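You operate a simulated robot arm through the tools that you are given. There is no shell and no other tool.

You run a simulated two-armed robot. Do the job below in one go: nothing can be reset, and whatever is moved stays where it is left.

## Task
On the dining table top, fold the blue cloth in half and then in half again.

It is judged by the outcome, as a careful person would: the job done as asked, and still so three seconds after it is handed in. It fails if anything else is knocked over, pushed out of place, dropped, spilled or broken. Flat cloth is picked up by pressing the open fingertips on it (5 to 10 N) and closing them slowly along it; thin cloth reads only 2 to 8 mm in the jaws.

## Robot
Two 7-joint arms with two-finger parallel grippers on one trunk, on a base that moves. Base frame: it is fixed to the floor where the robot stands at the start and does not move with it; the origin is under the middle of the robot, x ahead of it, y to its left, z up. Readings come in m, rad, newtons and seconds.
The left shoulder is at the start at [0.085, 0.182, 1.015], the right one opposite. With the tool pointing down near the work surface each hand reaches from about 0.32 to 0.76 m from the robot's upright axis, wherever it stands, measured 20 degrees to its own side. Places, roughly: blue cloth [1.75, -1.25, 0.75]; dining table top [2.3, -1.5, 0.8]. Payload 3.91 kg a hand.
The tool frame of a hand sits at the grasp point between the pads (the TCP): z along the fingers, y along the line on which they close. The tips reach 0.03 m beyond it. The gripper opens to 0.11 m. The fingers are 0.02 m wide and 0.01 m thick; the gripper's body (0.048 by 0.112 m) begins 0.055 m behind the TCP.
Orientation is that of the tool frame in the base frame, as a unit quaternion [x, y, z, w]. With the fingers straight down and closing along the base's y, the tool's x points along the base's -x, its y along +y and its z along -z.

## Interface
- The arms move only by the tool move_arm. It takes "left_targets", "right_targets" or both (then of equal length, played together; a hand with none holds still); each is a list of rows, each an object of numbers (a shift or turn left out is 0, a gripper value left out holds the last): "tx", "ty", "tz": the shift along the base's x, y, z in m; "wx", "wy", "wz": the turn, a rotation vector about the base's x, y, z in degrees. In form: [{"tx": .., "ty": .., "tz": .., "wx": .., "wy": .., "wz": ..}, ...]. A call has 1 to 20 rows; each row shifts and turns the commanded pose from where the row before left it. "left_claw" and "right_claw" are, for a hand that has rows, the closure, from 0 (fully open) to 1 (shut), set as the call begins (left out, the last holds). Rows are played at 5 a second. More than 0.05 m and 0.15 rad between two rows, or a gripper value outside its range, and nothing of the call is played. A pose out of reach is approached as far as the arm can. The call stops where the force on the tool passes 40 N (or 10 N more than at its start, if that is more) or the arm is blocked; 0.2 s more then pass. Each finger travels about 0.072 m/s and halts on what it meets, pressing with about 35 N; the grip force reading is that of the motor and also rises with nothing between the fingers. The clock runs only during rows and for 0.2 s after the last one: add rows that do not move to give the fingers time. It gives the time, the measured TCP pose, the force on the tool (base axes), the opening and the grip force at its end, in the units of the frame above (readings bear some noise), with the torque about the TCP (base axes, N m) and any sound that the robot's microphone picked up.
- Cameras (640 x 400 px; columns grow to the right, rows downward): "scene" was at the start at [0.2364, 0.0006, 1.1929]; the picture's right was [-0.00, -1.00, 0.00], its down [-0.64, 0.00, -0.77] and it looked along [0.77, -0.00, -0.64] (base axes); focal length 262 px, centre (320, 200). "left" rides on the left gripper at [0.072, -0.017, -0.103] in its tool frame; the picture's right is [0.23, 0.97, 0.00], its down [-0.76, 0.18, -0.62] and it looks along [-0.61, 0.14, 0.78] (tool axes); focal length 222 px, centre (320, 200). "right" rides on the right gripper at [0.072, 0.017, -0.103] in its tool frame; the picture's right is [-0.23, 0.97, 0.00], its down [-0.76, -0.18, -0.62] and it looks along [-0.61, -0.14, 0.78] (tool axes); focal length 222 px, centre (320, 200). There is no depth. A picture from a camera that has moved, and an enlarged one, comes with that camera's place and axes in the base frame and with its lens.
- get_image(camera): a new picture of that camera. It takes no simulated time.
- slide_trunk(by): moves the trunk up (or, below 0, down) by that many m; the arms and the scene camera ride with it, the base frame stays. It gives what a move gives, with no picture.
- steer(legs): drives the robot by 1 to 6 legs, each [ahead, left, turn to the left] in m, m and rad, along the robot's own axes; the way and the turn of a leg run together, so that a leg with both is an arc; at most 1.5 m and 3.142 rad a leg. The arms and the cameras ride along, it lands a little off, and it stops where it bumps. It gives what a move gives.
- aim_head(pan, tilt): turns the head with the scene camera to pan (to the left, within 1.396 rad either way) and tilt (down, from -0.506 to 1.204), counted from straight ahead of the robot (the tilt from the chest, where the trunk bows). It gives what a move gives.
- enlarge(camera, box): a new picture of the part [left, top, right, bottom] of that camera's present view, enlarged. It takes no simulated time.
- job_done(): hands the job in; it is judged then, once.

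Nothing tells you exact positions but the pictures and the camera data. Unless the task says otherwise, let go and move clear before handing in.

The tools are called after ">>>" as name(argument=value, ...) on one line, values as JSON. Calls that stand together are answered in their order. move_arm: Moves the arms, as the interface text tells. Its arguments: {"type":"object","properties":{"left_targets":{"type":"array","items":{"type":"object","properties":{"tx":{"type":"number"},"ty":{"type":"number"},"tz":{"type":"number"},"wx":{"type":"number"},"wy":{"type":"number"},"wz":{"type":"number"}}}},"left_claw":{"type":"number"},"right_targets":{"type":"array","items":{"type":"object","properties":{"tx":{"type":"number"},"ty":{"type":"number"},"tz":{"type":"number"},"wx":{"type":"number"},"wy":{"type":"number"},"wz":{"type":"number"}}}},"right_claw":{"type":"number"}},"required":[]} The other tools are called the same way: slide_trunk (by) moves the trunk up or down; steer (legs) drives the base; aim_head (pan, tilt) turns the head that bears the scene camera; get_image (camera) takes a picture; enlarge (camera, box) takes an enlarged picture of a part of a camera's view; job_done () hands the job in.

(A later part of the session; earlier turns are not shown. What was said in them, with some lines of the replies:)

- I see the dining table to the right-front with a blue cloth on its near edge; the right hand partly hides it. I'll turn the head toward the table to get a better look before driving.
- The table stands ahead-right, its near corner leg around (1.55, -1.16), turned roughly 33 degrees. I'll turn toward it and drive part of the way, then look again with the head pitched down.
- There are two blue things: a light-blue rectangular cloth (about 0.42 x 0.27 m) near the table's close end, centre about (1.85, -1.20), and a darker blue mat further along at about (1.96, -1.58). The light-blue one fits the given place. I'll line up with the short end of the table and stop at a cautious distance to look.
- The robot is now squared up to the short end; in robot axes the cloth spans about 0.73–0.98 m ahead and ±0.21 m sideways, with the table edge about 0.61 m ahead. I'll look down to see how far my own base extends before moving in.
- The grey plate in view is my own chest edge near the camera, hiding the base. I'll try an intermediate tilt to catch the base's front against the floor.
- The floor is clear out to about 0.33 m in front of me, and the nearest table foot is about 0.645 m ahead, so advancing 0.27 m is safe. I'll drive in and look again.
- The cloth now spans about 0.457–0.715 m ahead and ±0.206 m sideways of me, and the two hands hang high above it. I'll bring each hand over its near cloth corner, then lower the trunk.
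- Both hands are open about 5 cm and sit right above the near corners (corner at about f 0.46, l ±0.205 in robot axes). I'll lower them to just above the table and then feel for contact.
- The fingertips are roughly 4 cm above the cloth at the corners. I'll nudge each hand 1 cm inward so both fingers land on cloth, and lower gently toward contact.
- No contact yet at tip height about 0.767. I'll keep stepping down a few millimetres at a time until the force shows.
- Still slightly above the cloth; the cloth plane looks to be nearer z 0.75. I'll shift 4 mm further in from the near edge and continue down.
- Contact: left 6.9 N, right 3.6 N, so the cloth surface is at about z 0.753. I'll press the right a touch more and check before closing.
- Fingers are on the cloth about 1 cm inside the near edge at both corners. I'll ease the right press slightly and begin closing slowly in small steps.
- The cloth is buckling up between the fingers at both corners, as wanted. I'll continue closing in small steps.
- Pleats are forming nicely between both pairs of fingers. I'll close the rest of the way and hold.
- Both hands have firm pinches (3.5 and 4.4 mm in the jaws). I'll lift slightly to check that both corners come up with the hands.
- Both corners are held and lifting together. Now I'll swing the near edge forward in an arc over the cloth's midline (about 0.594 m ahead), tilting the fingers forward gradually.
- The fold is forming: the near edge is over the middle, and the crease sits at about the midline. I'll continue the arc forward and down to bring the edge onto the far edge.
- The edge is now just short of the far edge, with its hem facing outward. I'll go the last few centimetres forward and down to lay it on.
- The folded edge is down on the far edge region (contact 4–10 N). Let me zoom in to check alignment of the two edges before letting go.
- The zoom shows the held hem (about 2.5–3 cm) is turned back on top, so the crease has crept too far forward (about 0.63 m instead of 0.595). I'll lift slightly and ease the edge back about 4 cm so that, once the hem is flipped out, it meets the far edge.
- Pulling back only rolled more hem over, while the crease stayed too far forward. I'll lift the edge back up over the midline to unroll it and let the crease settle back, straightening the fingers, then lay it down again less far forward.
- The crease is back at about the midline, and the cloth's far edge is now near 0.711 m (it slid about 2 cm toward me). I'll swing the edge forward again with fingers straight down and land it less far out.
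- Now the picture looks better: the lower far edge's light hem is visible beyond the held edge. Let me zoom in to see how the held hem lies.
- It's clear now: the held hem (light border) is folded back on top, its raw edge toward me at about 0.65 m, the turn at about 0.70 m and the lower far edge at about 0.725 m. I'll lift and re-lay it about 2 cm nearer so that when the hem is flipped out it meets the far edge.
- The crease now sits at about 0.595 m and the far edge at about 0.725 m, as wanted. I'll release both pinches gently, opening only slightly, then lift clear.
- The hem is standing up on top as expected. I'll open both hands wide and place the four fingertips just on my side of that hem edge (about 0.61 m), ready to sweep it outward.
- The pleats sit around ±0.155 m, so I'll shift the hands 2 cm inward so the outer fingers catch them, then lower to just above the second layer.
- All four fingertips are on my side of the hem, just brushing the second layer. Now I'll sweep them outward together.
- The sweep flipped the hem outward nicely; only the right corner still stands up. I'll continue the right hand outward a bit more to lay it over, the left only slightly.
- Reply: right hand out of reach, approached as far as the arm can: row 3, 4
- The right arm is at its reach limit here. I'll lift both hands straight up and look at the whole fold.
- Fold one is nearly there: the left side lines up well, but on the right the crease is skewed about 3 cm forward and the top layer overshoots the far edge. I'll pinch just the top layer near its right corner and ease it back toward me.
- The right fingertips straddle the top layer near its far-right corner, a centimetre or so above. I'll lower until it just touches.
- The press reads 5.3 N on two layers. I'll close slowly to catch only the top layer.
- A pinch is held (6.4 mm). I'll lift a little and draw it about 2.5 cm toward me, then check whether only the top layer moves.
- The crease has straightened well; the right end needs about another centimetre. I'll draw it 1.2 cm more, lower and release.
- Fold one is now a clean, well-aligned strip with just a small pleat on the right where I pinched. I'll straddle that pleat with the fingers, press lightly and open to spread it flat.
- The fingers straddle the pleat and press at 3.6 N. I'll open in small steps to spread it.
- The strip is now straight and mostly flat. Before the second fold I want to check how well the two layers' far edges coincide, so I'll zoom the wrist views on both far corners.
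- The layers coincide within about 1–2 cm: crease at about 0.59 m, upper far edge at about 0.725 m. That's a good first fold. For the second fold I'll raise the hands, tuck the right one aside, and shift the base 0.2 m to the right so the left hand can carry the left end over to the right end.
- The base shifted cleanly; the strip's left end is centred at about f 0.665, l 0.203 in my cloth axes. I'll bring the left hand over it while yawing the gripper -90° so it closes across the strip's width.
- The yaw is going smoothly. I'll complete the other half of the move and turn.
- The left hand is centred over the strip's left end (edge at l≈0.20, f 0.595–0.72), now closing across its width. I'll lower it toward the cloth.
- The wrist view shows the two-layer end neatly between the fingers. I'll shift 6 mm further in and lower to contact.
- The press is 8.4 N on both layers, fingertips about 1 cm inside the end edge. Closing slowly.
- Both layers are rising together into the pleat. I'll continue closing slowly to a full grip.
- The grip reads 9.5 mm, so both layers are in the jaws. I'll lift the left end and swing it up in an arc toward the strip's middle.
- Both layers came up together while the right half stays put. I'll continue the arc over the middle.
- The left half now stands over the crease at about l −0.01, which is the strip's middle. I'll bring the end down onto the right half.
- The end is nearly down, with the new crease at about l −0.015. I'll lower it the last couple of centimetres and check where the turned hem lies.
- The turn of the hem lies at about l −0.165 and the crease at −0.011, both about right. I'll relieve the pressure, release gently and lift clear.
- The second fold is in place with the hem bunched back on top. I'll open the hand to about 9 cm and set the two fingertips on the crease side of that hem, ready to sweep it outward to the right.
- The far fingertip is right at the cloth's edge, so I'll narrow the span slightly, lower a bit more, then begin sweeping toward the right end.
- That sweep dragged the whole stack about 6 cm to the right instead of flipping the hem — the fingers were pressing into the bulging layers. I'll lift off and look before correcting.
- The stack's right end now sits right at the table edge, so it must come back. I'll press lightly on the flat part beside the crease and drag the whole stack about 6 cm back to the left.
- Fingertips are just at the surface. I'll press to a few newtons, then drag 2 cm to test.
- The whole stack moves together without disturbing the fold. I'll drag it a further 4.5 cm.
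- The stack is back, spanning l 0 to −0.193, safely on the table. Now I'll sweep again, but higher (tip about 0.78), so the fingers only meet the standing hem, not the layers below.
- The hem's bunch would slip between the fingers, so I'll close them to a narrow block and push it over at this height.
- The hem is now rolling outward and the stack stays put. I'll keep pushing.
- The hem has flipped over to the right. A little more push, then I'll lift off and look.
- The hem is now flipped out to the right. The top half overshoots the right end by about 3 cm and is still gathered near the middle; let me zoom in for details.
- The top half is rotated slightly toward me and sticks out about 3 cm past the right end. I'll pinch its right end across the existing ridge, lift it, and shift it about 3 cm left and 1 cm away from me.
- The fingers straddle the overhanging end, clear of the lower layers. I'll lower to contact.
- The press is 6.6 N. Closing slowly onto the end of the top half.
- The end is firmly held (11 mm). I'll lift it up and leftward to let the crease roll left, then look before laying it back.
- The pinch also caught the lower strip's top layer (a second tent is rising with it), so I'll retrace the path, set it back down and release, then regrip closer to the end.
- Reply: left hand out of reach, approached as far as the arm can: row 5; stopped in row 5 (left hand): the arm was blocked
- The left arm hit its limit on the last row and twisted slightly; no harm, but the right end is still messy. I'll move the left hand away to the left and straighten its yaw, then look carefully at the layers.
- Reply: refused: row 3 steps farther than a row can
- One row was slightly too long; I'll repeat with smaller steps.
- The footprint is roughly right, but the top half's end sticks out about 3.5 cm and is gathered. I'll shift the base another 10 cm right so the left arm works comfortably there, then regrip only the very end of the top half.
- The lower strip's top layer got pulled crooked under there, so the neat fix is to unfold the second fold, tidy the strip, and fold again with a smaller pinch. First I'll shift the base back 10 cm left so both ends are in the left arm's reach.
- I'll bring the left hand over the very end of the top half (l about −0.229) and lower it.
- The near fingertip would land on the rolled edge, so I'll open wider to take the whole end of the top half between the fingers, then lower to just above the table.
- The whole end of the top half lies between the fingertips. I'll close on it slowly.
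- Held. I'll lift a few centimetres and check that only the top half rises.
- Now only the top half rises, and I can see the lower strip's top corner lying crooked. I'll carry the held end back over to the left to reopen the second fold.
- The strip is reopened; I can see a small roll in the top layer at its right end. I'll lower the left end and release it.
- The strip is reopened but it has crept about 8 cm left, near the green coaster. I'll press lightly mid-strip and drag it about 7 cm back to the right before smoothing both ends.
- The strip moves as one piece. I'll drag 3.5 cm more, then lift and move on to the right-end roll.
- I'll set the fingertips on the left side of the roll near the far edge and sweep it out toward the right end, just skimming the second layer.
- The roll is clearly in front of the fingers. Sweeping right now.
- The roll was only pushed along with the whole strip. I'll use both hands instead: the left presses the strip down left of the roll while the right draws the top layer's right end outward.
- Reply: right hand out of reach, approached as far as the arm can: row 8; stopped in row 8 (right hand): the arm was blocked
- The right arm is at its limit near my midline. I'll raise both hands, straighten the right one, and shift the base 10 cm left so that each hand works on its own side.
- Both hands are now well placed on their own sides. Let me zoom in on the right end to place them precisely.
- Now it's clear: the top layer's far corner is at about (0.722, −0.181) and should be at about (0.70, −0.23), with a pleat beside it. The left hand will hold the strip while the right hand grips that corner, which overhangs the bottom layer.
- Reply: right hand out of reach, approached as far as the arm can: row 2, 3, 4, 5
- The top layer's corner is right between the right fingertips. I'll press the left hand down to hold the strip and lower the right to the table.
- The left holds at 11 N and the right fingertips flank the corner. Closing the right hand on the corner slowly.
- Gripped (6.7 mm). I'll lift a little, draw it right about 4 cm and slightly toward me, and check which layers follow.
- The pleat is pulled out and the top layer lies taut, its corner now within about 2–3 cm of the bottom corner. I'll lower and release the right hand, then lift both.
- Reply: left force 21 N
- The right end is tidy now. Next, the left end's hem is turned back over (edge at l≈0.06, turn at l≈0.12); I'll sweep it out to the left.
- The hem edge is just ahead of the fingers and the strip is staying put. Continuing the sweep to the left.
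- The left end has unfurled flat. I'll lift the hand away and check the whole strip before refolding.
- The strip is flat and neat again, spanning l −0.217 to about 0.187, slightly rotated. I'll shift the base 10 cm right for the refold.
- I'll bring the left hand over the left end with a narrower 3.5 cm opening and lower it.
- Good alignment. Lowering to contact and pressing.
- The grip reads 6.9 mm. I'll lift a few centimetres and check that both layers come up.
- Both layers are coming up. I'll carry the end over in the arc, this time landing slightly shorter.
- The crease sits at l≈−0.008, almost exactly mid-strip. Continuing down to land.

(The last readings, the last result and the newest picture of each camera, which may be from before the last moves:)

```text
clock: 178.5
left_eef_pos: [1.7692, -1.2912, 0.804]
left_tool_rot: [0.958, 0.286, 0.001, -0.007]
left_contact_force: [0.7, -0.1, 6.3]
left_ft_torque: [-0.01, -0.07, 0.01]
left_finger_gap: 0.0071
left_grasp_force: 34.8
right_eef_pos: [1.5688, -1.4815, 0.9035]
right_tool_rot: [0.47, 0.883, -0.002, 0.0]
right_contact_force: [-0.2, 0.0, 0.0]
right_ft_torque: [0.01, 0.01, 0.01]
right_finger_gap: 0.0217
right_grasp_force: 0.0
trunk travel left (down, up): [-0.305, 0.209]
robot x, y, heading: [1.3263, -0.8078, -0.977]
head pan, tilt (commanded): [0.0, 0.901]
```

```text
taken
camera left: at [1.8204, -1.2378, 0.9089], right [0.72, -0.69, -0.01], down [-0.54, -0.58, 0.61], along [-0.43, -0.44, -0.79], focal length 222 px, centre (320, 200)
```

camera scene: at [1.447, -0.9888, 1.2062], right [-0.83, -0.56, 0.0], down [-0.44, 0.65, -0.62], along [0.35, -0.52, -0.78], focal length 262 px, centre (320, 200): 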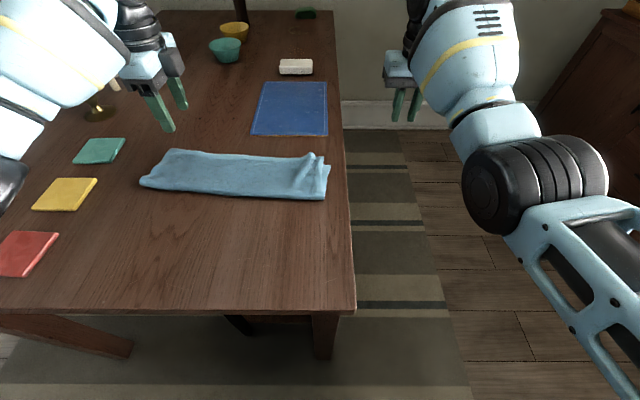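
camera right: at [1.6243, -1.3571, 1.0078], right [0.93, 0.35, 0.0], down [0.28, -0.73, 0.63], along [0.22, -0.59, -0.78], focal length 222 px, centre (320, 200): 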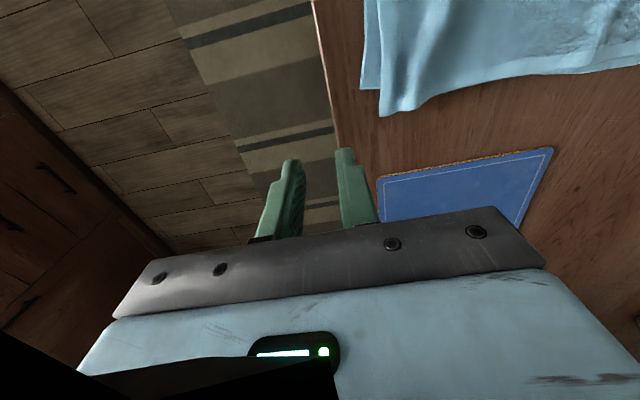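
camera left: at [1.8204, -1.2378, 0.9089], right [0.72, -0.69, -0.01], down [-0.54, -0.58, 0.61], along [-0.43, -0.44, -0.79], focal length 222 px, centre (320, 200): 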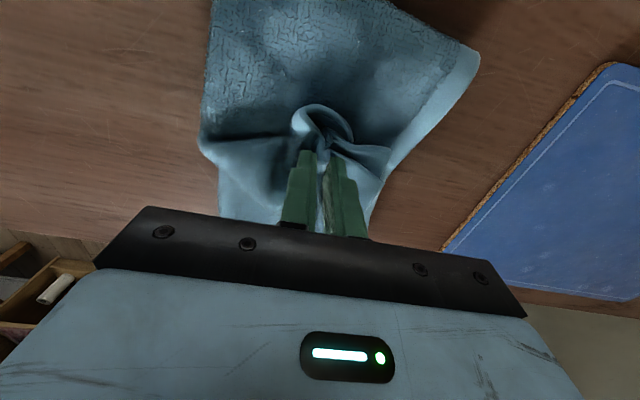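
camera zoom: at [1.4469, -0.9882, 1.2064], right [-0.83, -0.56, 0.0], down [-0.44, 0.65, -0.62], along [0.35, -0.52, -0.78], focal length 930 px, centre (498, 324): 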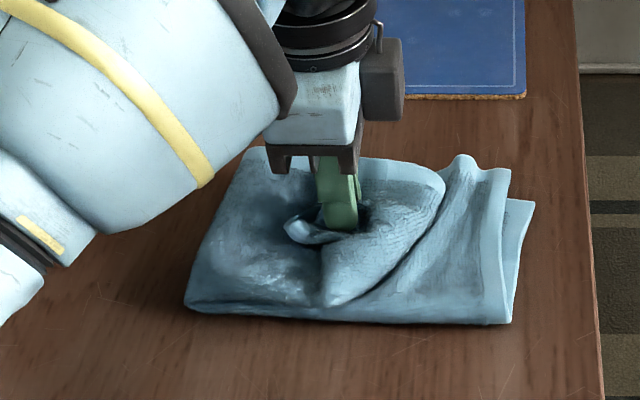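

The crease is at −0.007 and the right end at −0.212: well halved. Releasing gently and lifting away.

>>> move_arm(left_targets=[{"tz": 0.002}, {}], left_claw=0.85)

>>> move_arm(left_targets=[{}, {}], left_claw=0.65)

>>> move_arm(left_targets=[{"tz": 0.02}, {"tz": 0.03}, {"tz": 0.04}, {"tx": 0.03, "ty": 0.02, "tz": 0.02}, {"tx": 0.025, "ty": 0.0167}])

>>> enlarge(camera="scene", box=[180, 110, 360, 220])

>>> get_image(camera="left")

```text
clock: 179.1
left_eef_pos: [1.77, -1.2914, 0.8057]
left_tool_rot: [0.958, 0.286, 0.002, -0.009]
left_contact_force: [-0.5, 0.1, 3.1]
left_ft_torque: [0.01, 0.0, 0.01]
left_finger_gap: 0.016
left_grasp_force: 0.1
right_eef_pos: [1.5693, -1.4822, 0.9025]
right_tool_rot: [0.47, 0.883, -0.002, 0.0]
right_contact_force: [-0.1, 0.2, -0.5]
right_ft_torque: [-0.01, 0.0, -0.01]
right_finger_gap: 0.0218
right_grasp_force: 0.0
trunk travel left (down, up): [-0.305, 0.209]
robot x, y, heading: [1.3252, -0.8059, -0.976]
head pan, tilt (commanded): [0.0, 0.901]
```

```text
clock: 179.7
left_eef_pos: [1.7695, -1.2914, 0.8048]
left_tool_rot: [0.958, 0.287, 0.003, -0.009]
left_contact_force: [0.2, -1.1, 1.3]
left_ft_torque: [0.0, 0.01, -0.05]
left_finger_gap: 0.0374
left_grasp_force: 0.0
right_eef_pos: [1.5685, -1.483, 0.9031]
right_tool_rot: [0.469, 0.883, -0.002, 0.0]
right_contact_force: [0.6, 0.6, 0.7]
right_ft_torque: [-0.02, 0.0, 0.0]
right_finger_gap: 0.0218
right_grasp_force: 0.1
trunk travel left (down, up): [-0.305, 0.209]
robot x, y, heading: [1.326, -0.8056, -0.984]
head pan, tilt (commanded): [0.0, 0.901]
```

```text
clock: 180.9
left_eef_pos: [1.8253, -1.2566, 0.9171]
left_tool_rot: [0.958, 0.286, 0.002, -0.009]
left_contact_force: [-0.5, 0.2, 0.3]
left_ft_torque: [0.0, -0.02, 0.02]
left_finger_gap: 0.0388
left_grasp_force: 0.1
right_eef_pos: [1.5693, -1.482, 0.9037]
right_tool_rot: [0.47, 0.883, -0.002, 0.0]
right_contact_force: [0.2, 0.1, -0.4]
right_ft_torque: [0.0, -0.03, 0.0]
right_finger_gap: 0.0218
right_grasp_force: 0.1
trunk travel left (down, up): [-0.305, 0.209]
robot x, y, heading: [1.3264, -0.8043, -0.978]
head pan, tilt (commanded): [0.0, 0.901]
```

```text
3.56 times, centred on (270, 165) of scene
camera zoom: at [1.4475, -0.9885, 1.2062], right [-0.83, -0.56, 0.0], down [-0.44, 0.65, -0.62], along [0.35, -0.52, -0.78], focal length 930 px, centre (498, 324)
```

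zoom: 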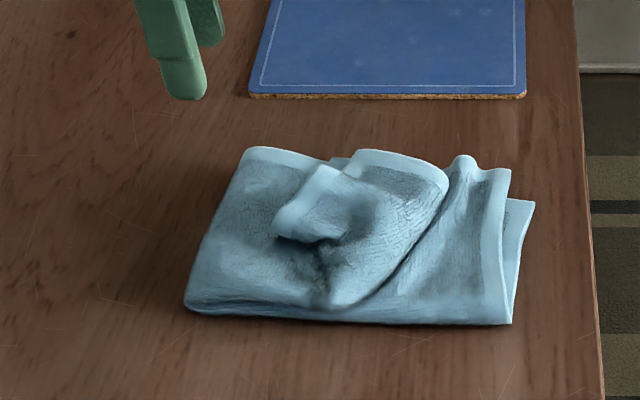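

```text
taken
camera left: at [1.8766, -1.2034, 1.0222], right [0.72, -0.69, -0.01], down [-0.54, -0.58, 0.61], along [-0.43, -0.44, -0.79], focal length 222 px, centre (320, 200)
```

left: 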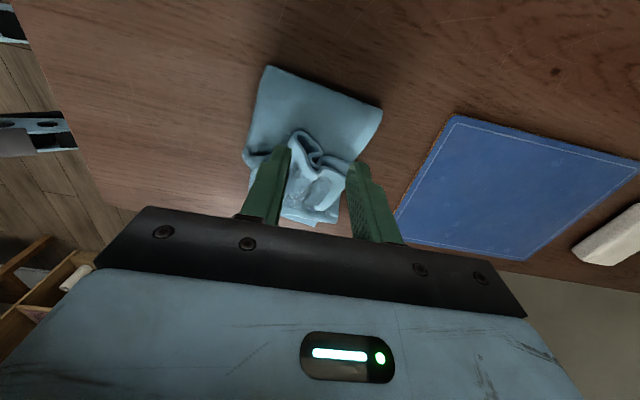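

The same turned-back hem, but less gathered this time. I'll lower the fingers at the crease side (tip about 0.78) and sweep right as before.

>>> move_arm(left_targets=[{"tz": -0.04}, {"tz": -0.04}, {"tz": -0.026}, {}, {"tx": -0.0083, "ty": -0.0056}, {"tx": -0.0083, "ty": -0.0056}, {"tx": -0.0083, "ty": -0.0056}, {"tx": -0.0083, "ty": -0.0056}, {"tx": -0.0083, "ty": -0.0056}], left_claw=0.66)

>>> enlarge(camera="scene", box=[180, 110, 360, 220])

>>> get_image(camera="left")

```text
clock: 182.9
left_eef_pos: [1.783, -1.2831, 0.8099]
left_tool_rot: [0.958, 0.286, 0.001, -0.009]
left_contact_force: [-0.2, 0.5, -0.3]
left_ft_torque: [-0.01, 0.02, -0.02]
left_finger_gap: 0.0375
left_grasp_force: 0.0
right_eef_pos: [1.567, -1.4827, 0.9031]
right_tool_rot: [0.47, 0.883, -0.003, 0.0]
right_contact_force: [-0.3, -0.1, 0.1]
right_ft_torque: [0.01, -0.03, -0.01]
right_finger_gap: 0.0218
right_grasp_force: 0.1
trunk travel left (down, up): [-0.305, 0.209]
robot x, y, heading: [1.3268, -0.808, -0.979]
head pan, tilt (commanded): [0.0, 0.901]
```

```text
3.56 times, centred on (270, 165) of scene
camera zoom: at [1.4471, -0.9887, 1.2062], right [-0.83, -0.56, 0.0], down [-0.44, 0.65, -0.62], along [0.35, -0.52, -0.78], focal length 930 px, centre (498, 324)
```

zoom: 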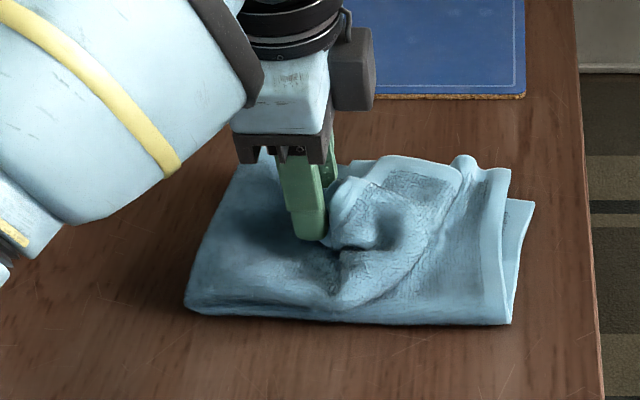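

```text
taken
camera left: at [1.8347, -1.2303, 0.9147], right [0.72, -0.69, -0.01], down [-0.54, -0.58, 0.61], along [-0.43, -0.44, -0.79], focal length 222 px, centre (320, 200)
```

left: 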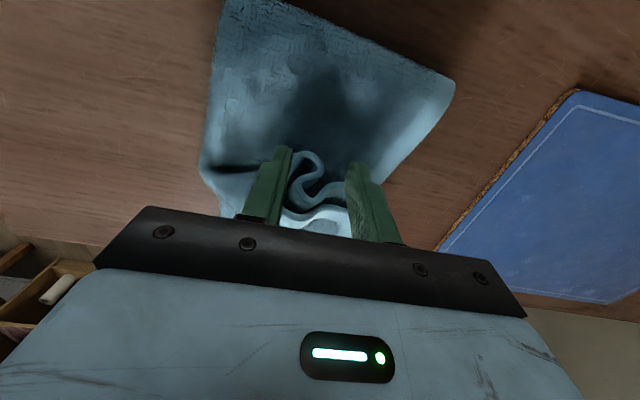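

The hem's tip is poking between the fingers; I'll lift, narrow the fingers, step back 2 cm and push again as a block.

>>> move_arm(left_targets=[{"tz": 0.03}, {"tz": 0.02}, {"tx": 0.0125, "ty": 0.0083}, {"tx": 0.0125, "ty": 0.0083}, {}])

>>> move_arm(left_targets=[{}, {}, {"tz": -0.03}, {"tz": -0.02}, {"tx": -0.0083, "ty": -0.0056}, {"tx": -0.0083, "ty": -0.0056}, {"tx": -0.0083, "ty": -0.0056}, {"tx": -0.0083, "ty": -0.0056}, {"tx": -0.0083, "ty": -0.0056}, {"tx": -0.0083, "ty": -0.0056}], left_claw=0.88)

>>> enlarge(camera="scene", box=[180, 110, 360, 220])

>>> get_image(camera="left")

```text
clock: 184.1
left_eef_pos: [1.8068, -1.2668, 0.8603]
left_tool_rot: [0.958, 0.286, 0.002, -0.009]
left_contact_force: [0.8, 0.1, 0.3]
left_ft_torque: [-0.01, -0.02, 0.02]
left_finger_gap: 0.0376
left_grasp_force: 0.0
right_eef_pos: [1.5674, -1.483, 0.9027]
right_tool_rot: [0.47, 0.883, -0.002, 0.0]
right_contact_force: [0.1, 0.2, 0.4]
right_ft_torque: [0.03, 0.0, 0.0]
right_finger_gap: 0.022
right_grasp_force: 0.1
trunk travel left (down, up): [-0.305, 0.209]
robot x, y, heading: [1.3255, -0.8091, -0.979]
head pan, tilt (commanded): [0.0, 0.901]
```

```text
clock: 186.3
left_eef_pos: [1.7567, -1.3018, 0.8104]
left_tool_rot: [0.958, 0.287, 0.002, -0.009]
left_contact_force: [0.0, -0.1, 1.1]
left_ft_torque: [0.01, -0.02, 0.05]
left_finger_gap: 0.0132
left_grasp_force: 0.1
right_eef_pos: [1.5686, -1.4822, 0.9024]
right_tool_rot: [0.469, 0.883, -0.002, 0.0]
right_contact_force: [-0.4, -0.4, 0.0]
right_ft_torque: [0.01, 0.02, 0.0]
right_finger_gap: 0.0221
right_grasp_force: 0.0
trunk travel left (down, up): [-0.305, 0.209]
robot x, y, heading: [1.3272, -0.8032, -0.986]
head pan, tilt (commanded): [0.0, 0.901]
```

```text
3.56 times, centred on (270, 165) of scene
camera zoom: at [1.4471, -0.9887, 1.2063], right [-0.83, -0.56, 0.0], down [-0.44, 0.65, -0.62], along [0.35, -0.52, -0.78], focal length 930 px, centre (498, 324)
```

zoom: 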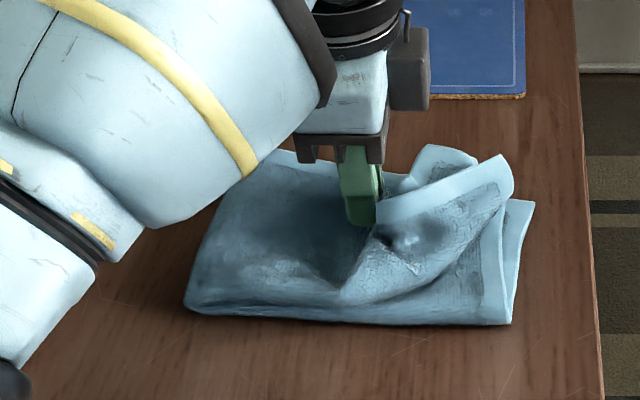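

```text
taken
camera left: at [1.809, -1.2482, 0.9143], right [0.72, -0.69, -0.01], down [-0.54, -0.58, 0.61], along [-0.43, -0.44, -0.79], focal length 222 px, centre (320, 200)
```

left: 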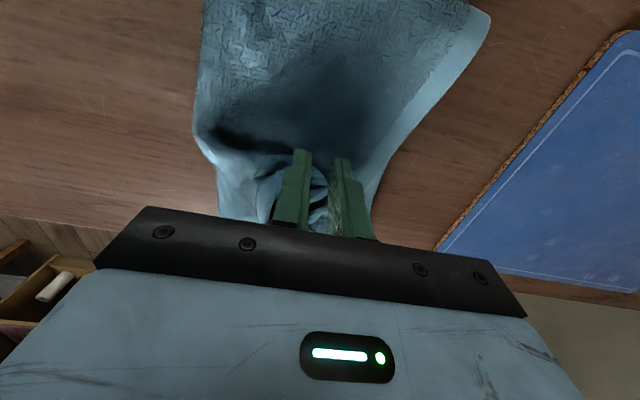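

The hem is tipping over to the right and the stack holds still. A bit more, then I'll lift off.

>>> move_arm(left_targets=[{"tx": -0.0083, "ty": -0.0056}, {"tx": -0.0083, "ty": -0.0056}, {"tx": -0.0083, "ty": -0.0056, "tz": 0.002}, {"tz": 0.03}, {"tz": 0.04}, {"tx": 0.025, "ty": 0.0167, "tz": 0.03}, {"tx": 0.033, "ty": 0.022}, {"tx": 0.033, "ty": 0.022}])

>>> enlarge(camera="scene", box=[200, 130, 340, 215])

>>> get_image(camera="left")

```text
clock: 188.1
left_eef_pos: [1.8262, -1.2564, 0.9131]
left_tool_rot: [0.958, 0.286, 0.0, -0.009]
left_contact_force: [0.2, 0.5, 0.2]
left_ft_torque: [-0.02, 0.03, 0.0]
left_finger_gap: 0.0132
left_grasp_force: 0.1
right_eef_pos: [1.5683, -1.482, 0.903]
right_tool_rot: [0.469, 0.883, -0.003, 0.0]
right_contact_force: [1.0, 0.0, 0.0]
right_ft_torque: [-0.02, 0.01, 0.02]
right_finger_gap: 0.0219
right_grasp_force: 0.0
trunk travel left (down, up): [-0.305, 0.209]
robot x, y, heading: [1.326, -0.8066, -0.979]
head pan, tilt (commanded): [0.0, 0.901]
```

```text
4.57 times, centred on (270, 172) of scene
camera zoom: at [1.4479, -0.988, 1.2063], right [-0.83, -0.56, 0.0], down [-0.44, 0.65, -0.62], along [0.34, -0.52, -0.78], focal length 1196 px, centre (549, 326)
```

zoom: 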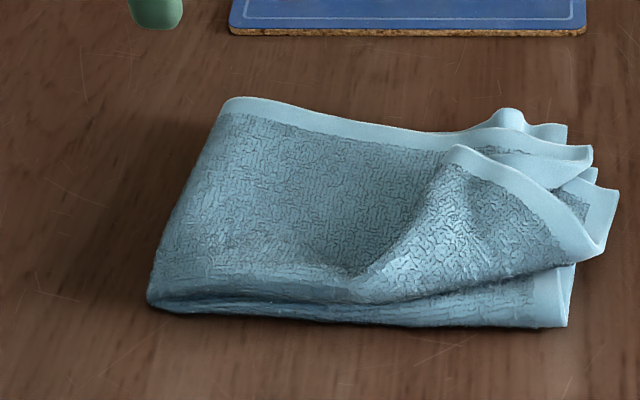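

```text
taken
camera left: at [1.8775, -1.2027, 1.0166], right [0.72, -0.69, -0.01], down [-0.54, -0.58, 0.61], along [-0.43, -0.44, -0.79], focal length 222 px, centre (320, 200)
```

left: 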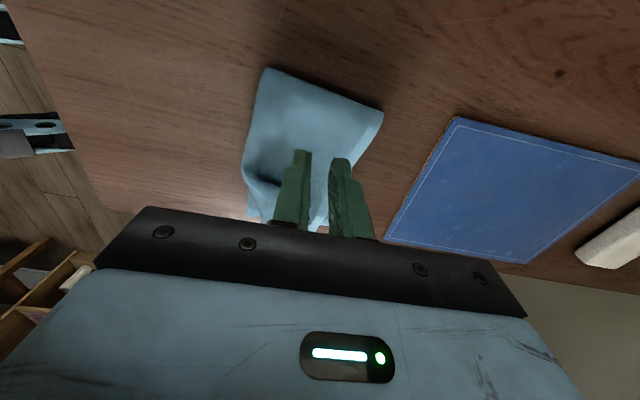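

The top half now reaches the right end nicely; only the middle of its edge is still folded back as a pleat (peak at about f 0.68, l −0.154). I'll push that bit outward too.

>>> move_arm(left_targets=[{"tx": -0.028, "ty": -0.0284}, {"tx": -0.028, "ty": -0.0284}, {"tz": -0.04}, {"tz": -0.04}, {"tz": -0.026}, {}], left_claw=0.8)

>>> enlarge(camera="scene", box=[200, 120, 360, 215])

>>> get_image(camera="left")

```text
clock: 189.5
left_eef_pos: [1.7696, -1.3132, 0.8061]
left_tool_rot: [0.958, 0.287, 0.002, -0.009]
left_contact_force: [0.7, -0.1, 0.5]
left_ft_torque: [0.03, -0.03, -0.03]
left_finger_gap: 0.022
left_grasp_force: 0.1
right_eef_pos: [1.5687, -1.4818, 0.9025]
right_tool_rot: [0.469, 0.883, -0.002, 0.0]
right_contact_force: [-0.4, 0.5, 0.3]
right_ft_torque: [0.0, -0.01, -0.02]
right_finger_gap: 0.0221
right_grasp_force: 0.1
trunk travel left (down, up): [-0.305, 0.209]
robot x, y, heading: [1.3215, -0.8052, -0.975]
head pan, tilt (commanded): [0.0, 0.901]
```

```text
4.00 times, centred on (280, 168) of scene
camera zoom: at [1.4472, -0.9885, 1.2063], right [-0.83, -0.56, 0.0], down [-0.44, 0.65, -0.62], along [0.35, -0.52, -0.78], focal length 1046 px, centre (480, 330)
```

zoom: 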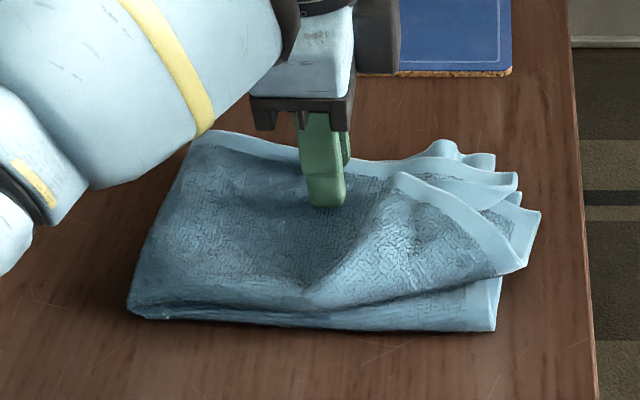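

```text
taken
camera left: at [1.8204, -1.2603, 0.9114], right [0.72, -0.69, -0.01], down [-0.54, -0.58, 0.61], along [-0.43, -0.44, -0.79], focal length 222 px, centre (320, 200)
```

left: 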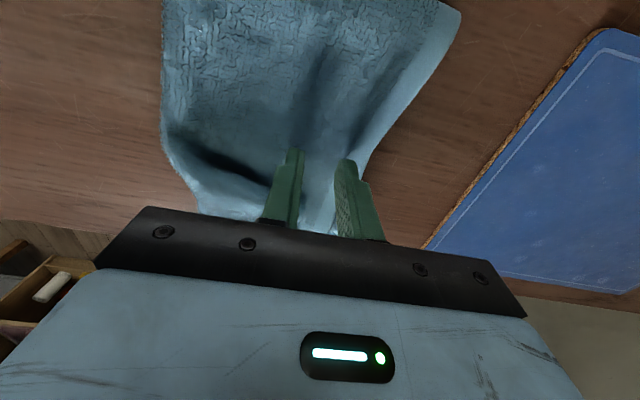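

>>> move_arm(left_targets=[{"tx": -0.0083, "ty": -0.0056}, {"tx": -0.0083, "ty": -0.0056}, {"tx": -0.0083, "ty": -0.0056}, {"tx": -0.0083, "ty": -0.0056}, {"tx": -0.0083, "ty": -0.0056}, {"tx": -0.0083, "ty": -0.0056}])

>>> enlarge(camera="scene", box=[200, 120, 360, 215])

>>> get_image(camera="left")

```text
clock: 190.9
left_eef_pos: [1.7191, -1.3471, 0.8072]
left_tool_rot: [0.958, 0.287, 0.003, -0.009]
left_contact_force: [0.2, -0.4, -0.2]
left_ft_torque: [0.01, 0.0, 0.0]
left_finger_gap: 0.0217
left_grasp_force: 0.1
right_eef_pos: [1.5682, -1.4822, 0.9025]
right_tool_rot: [0.47, 0.883, -0.003, 0.0]
right_contact_force: [-0.1, -0.2, 0.1]
right_ft_torque: [0.01, 0.02, -0.01]
right_finger_gap: 0.0221
right_grasp_force: 0.0
trunk travel left (down, up): [-0.305, 0.209]
robot x, y, heading: [1.328, -0.8074, -0.979]
head pan, tilt (commanded): [0.0, 0.901]
```

```text
4.00 times, centred on (280, 168) of scene
camera zoom: at [1.447, -0.9887, 1.2063], right [-0.83, -0.56, 0.0], down [-0.44, 0.65, -0.62], along [0.35, -0.52, -0.78], focal length 1046 px, centre (480, 330)
```

zoom: 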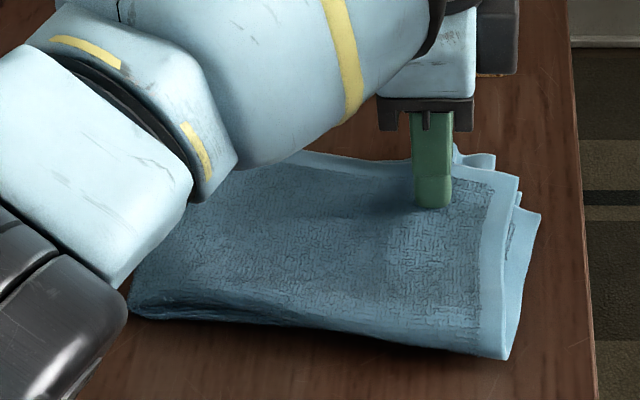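

```text
taken
camera left: at [1.77, -1.2939, 0.9113], right [0.72, -0.69, -0.01], down [-0.54, -0.58, 0.61], along [-0.43, -0.44, -0.79], focal length 222 px, centre (320, 200)
```

left: 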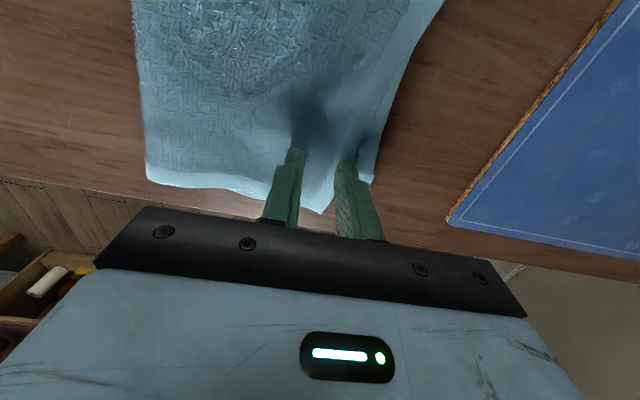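

Excellent — the top half opened out flat and lines up with the right end. I'll lift straight up and move the hand clear to see the result.

>>> move_arm(left_targets=[{"tz": 0.02}, {"tz": 0.03}, {"tz": 0.04}, {"tz": 0.03}, {"tx": 0.03, "ty": 0.02}, {"tx": 0.035, "ty": 0.0234}, {"tx": 0.035, "ty": 0.0234}, {"tx": 0.035, "ty": 0.0234}, {"tx": 0.035, "ty": 0.0234}, {"tx": 0.035, "ty": 0.0234}])

>>> enlarge(camera="scene", box=[200, 120, 360, 215])

>>> get_image(camera="scene")

>>> get_image(camera="left")

```text
clock: 193.1
left_eef_pos: [1.9256, -1.2086, 0.9264]
left_tool_rot: [0.958, 0.286, 0.002, -0.009]
left_contact_force: [0.4, -0.7, 0.0]
left_ft_torque: [0.05, -0.04, 0.01]
left_finger_gap: 0.0219
left_grasp_force: 0.1
right_eef_pos: [1.5685, -1.4821, 0.9025]
right_tool_rot: [0.47, 0.883, -0.002, 0.0]
right_contact_force: [-1.1, -0.5, -0.5]
right_ft_torque: [0.0, -0.02, 0.0]
right_finger_gap: 0.0219
right_grasp_force: 0.0
trunk travel left (down, up): [-0.305, 0.209]
robot x, y, heading: [1.3283, -0.8072, -0.984]
head pan, tilt (commanded): [0.0, 0.901]
```

```text
4.00 times, centred on (280, 168) of scene
camera zoom: at [1.4478, -0.9881, 1.2063], right [-0.83, -0.56, 0.0], down [-0.44, 0.65, -0.62], along [0.35, -0.52, -0.78], focal length 1046 px, centre (480, 330)
```

zoom: 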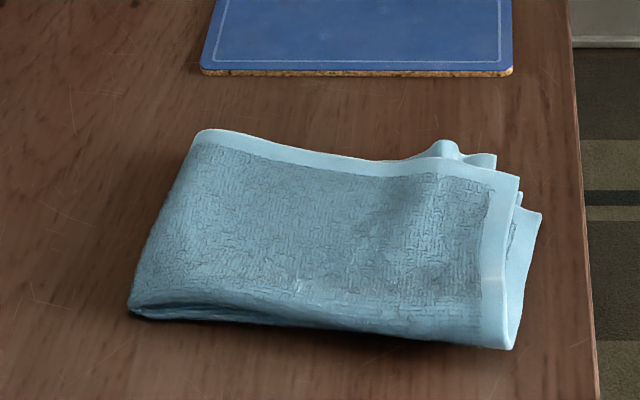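

```text
taken
camera scene: at [1.4478, -0.9881, 1.2063], right [-0.83, -0.56, 0.0], down [-0.44, 0.65, -0.62], along [0.35, -0.52, -0.78], focal length 262 px, centre (320, 200)
```

scene: 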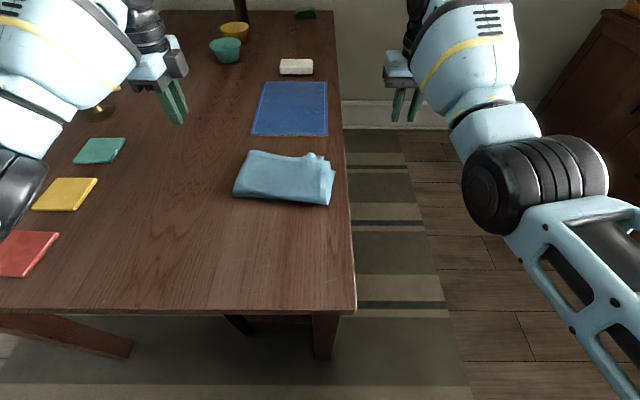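

```text
taken
camera left: at [1.9769, -1.1557, 1.0305], right [0.72, -0.69, -0.01], down [-0.54, -0.58, 0.61], along [-0.43, -0.44, -0.79], focal length 222 px, centre (320, 200)
```

left: 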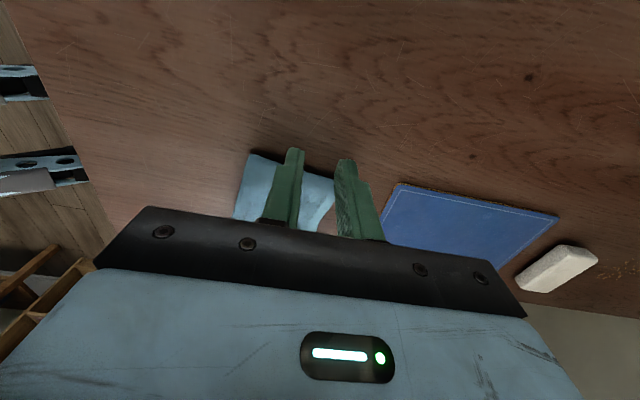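

The cloth is now a neat quarter: about 0.21 x 0.135 m, edges close together, flat on the table. Let me check from closer and look over the rest of the table to be sure nothing else was disturbed.

>>> aim_head(pan=0.35, tilt=0.65)

>>> get_image(camera="scene")

>>> get_image(camera="right")

```text
clock: 193.9
left_eef_pos: [1.9249, -1.2106, 0.9258]
left_tool_rot: [0.958, 0.286, 0.002, -0.009]
left_contact_force: [-0.4, 0.0, -0.2]
left_ft_torque: [-0.02, -0.03, 0.01]
left_finger_gap: 0.022
left_grasp_force: 0.0
right_eef_pos: [1.5695, -1.4829, 0.9025]
right_tool_rot: [0.469, 0.883, -0.002, 0.0]
right_contact_force: [-0.7, 0.5, 0.3]
right_ft_torque: [0.01, -0.03, 0.04]
right_finger_gap: 0.022
right_grasp_force: 0.0
trunk travel left (down, up): [-0.305, 0.209]
robot x, y, heading: [1.328, -0.8066, -0.983]
head pan, tilt (commanded): [0.351, 0.649]
```

```text
taken
camera scene: at [1.4754, -0.9771, 1.2267], right [-0.59, -0.81, 0.0], down [-0.49, 0.36, -0.8], along [0.64, -0.47, -0.6], focal length 262 px, centre (320, 200)
```

scene: 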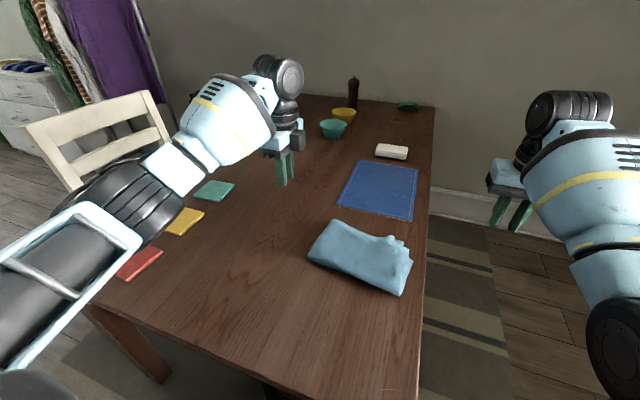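

```text
taken
camera right: at [1.5425, -1.4126, 1.0074], right [0.93, 0.36, 0.0], down [0.28, -0.73, 0.63], along [0.22, -0.59, -0.78], focal length 222 px, centre (320, 200)
```

right: 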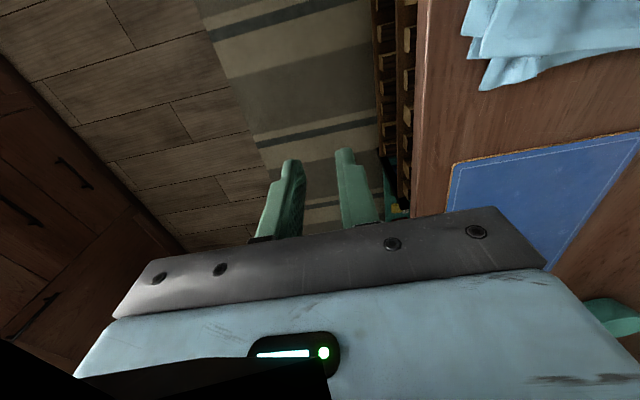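

Everything else on the table stands where it was. I'll raise the hands, back the base away, and take a final look at the cloth.

>>> move_arm(left_targets=[{"tz": 0.04}, {"tz": 0.04}], right_targets=[{"tz": 0.04}, {"tz": 0.04}])

>>> steer(legs=[[-0.3, 0, 0]])

>>> aim_head(pan=0.0, tilt=0.7)

>>> get_image(camera="scene")

>>> enlarge(camera="scene", box=[200, 90, 360, 190])

```text
clock: 194.5
left_eef_pos: [1.9239, -1.2091, 1.0065]
left_tool_rot: [0.958, 0.287, 0.002, -0.008]
left_contact_force: [0.3, 0.3, 0.2]
left_ft_torque: [-0.01, -0.02, 0.0]
left_finger_gap: 0.0221
left_grasp_force: 0.1
right_eef_pos: [1.5673, -1.481, 0.9818]
right_tool_rot: [0.469, 0.883, -0.002, 0.0]
right_contact_force: [0.1, -0.5, 0.1]
right_ft_torque: [-0.03, -0.01, -0.01]
right_finger_gap: 0.0219
right_grasp_force: 0.1
trunk travel left (down, up): [-0.305, 0.209]
robot x, y, heading: [1.3265, -0.8058, -0.983]
head pan, tilt (commanded): [0.351, 0.649]
```

```text
clock: 196.5
left_eef_pos: [1.7594, -0.9618, 1.0075]
left_tool_rot: [0.958, 0.287, 0.002, -0.009]
left_contact_force: [-0.4, -0.3, 0.5]
left_ft_torque: [-0.02, -0.01, -0.03]
left_finger_gap: 0.022
left_grasp_force: 0.2
right_eef_pos: [1.4042, -1.235, 0.981]
right_tool_rot: [0.469, 0.883, -0.001, 0.0]
right_contact_force: [0.4, -0.2, 0.5]
right_ft_torque: [0.03, 0.0, 0.01]
right_finger_gap: 0.0221
right_grasp_force: 0.1
trunk travel left (down, up): [-0.305, 0.209]
robot x, y, heading: [1.1614, -0.5594, -0.976]
head pan, tilt (commanded): [0.351, 0.649]
```

```text
clock: 197.3
left_eef_pos: [1.7594, -0.9617, 1.007]
left_tool_rot: [0.958, 0.286, 0.002, -0.009]
left_contact_force: [0.5, -0.1, -0.1]
left_ft_torque: [0.03, -0.04, 0.02]
left_finger_gap: 0.0222
left_grasp_force: 0.1
right_eef_pos: [1.4034, -1.2357, 0.9814]
right_tool_rot: [0.468, 0.883, -0.001, 0.0]
right_contact_force: [-0.9, -0.5, -0.3]
right_ft_torque: [-0.01, 0.02, -0.01]
right_finger_gap: 0.0218
right_grasp_force: 0.0
trunk travel left (down, up): [-0.305, 0.209]
robot x, y, heading: [1.1607, -0.5609, -0.983]
head pan, tilt (commanded): [0.0, 0.7]
```

```text
taken
camera scene: at [1.2879, -0.7499, 1.2224], right [-0.83, -0.56, 0.0], down [-0.36, 0.53, -0.77], along [0.43, -0.64, -0.64], focal length 262 px, centre (320, 200)
```

scene: 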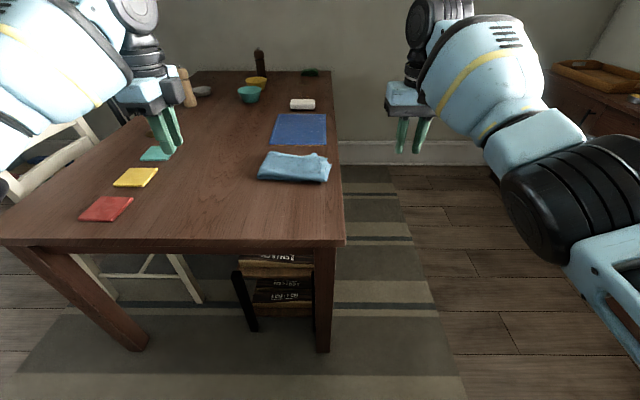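

```text
4.00 times, centred on (280, 140) of scene
camera zoom: at [1.2879, -0.7499, 1.2224], right [-0.83, -0.56, 0.0], down [-0.36, 0.53, -0.77], along [0.43, -0.64, -0.64], focal length 1046 px, centre (480, 440)
```

zoom: 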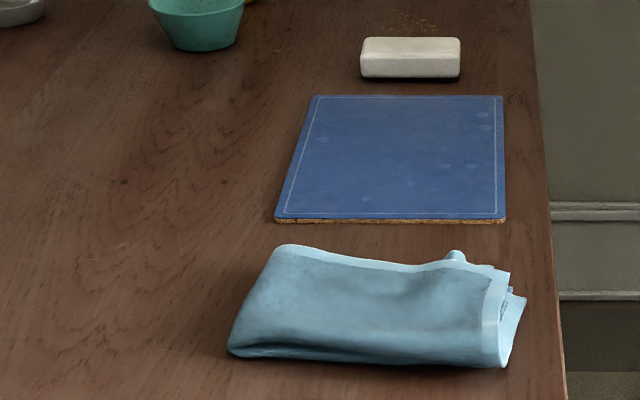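

The light-blue cloth lies flat on the table top, folded in half and in half again. The edges line up within about 2–3 cm. Both hands are clear, and the mat, coasters, bowls and soap block are where they were. I'm handing the job in.

>>> job_done()

```text
The job is handed in.
```

The light-blue cloth is lying on the dining table top, folded in half and then in half again, and I've handed the job in. No result has come back yet.

- **Which cloth:** There were two blue items on the table. I folded the light-blue cloth, which matched the position given. The darker blue one is a cork-backed place mat, and I left it alone.
- **How neat it is:** The folded cloth measures about 0.21 by 0.135 m, down from roughly 0.42 by 0.27 m. The layers line up to within about 2–3 cm, the top half sits slightly rotated, and there is a small bump at the far right corner.
- **How it got there:** The second fold needed a redo. The first attempt pulled a layer crooked and dragged the stack right to the table edge, so I opened it up, tidied it and folded again.
- **Everything else:** In the last pictures the coasters, mat, bowls and soap block are where they started. I backed the robot about 0.3 m from the table before handing in.
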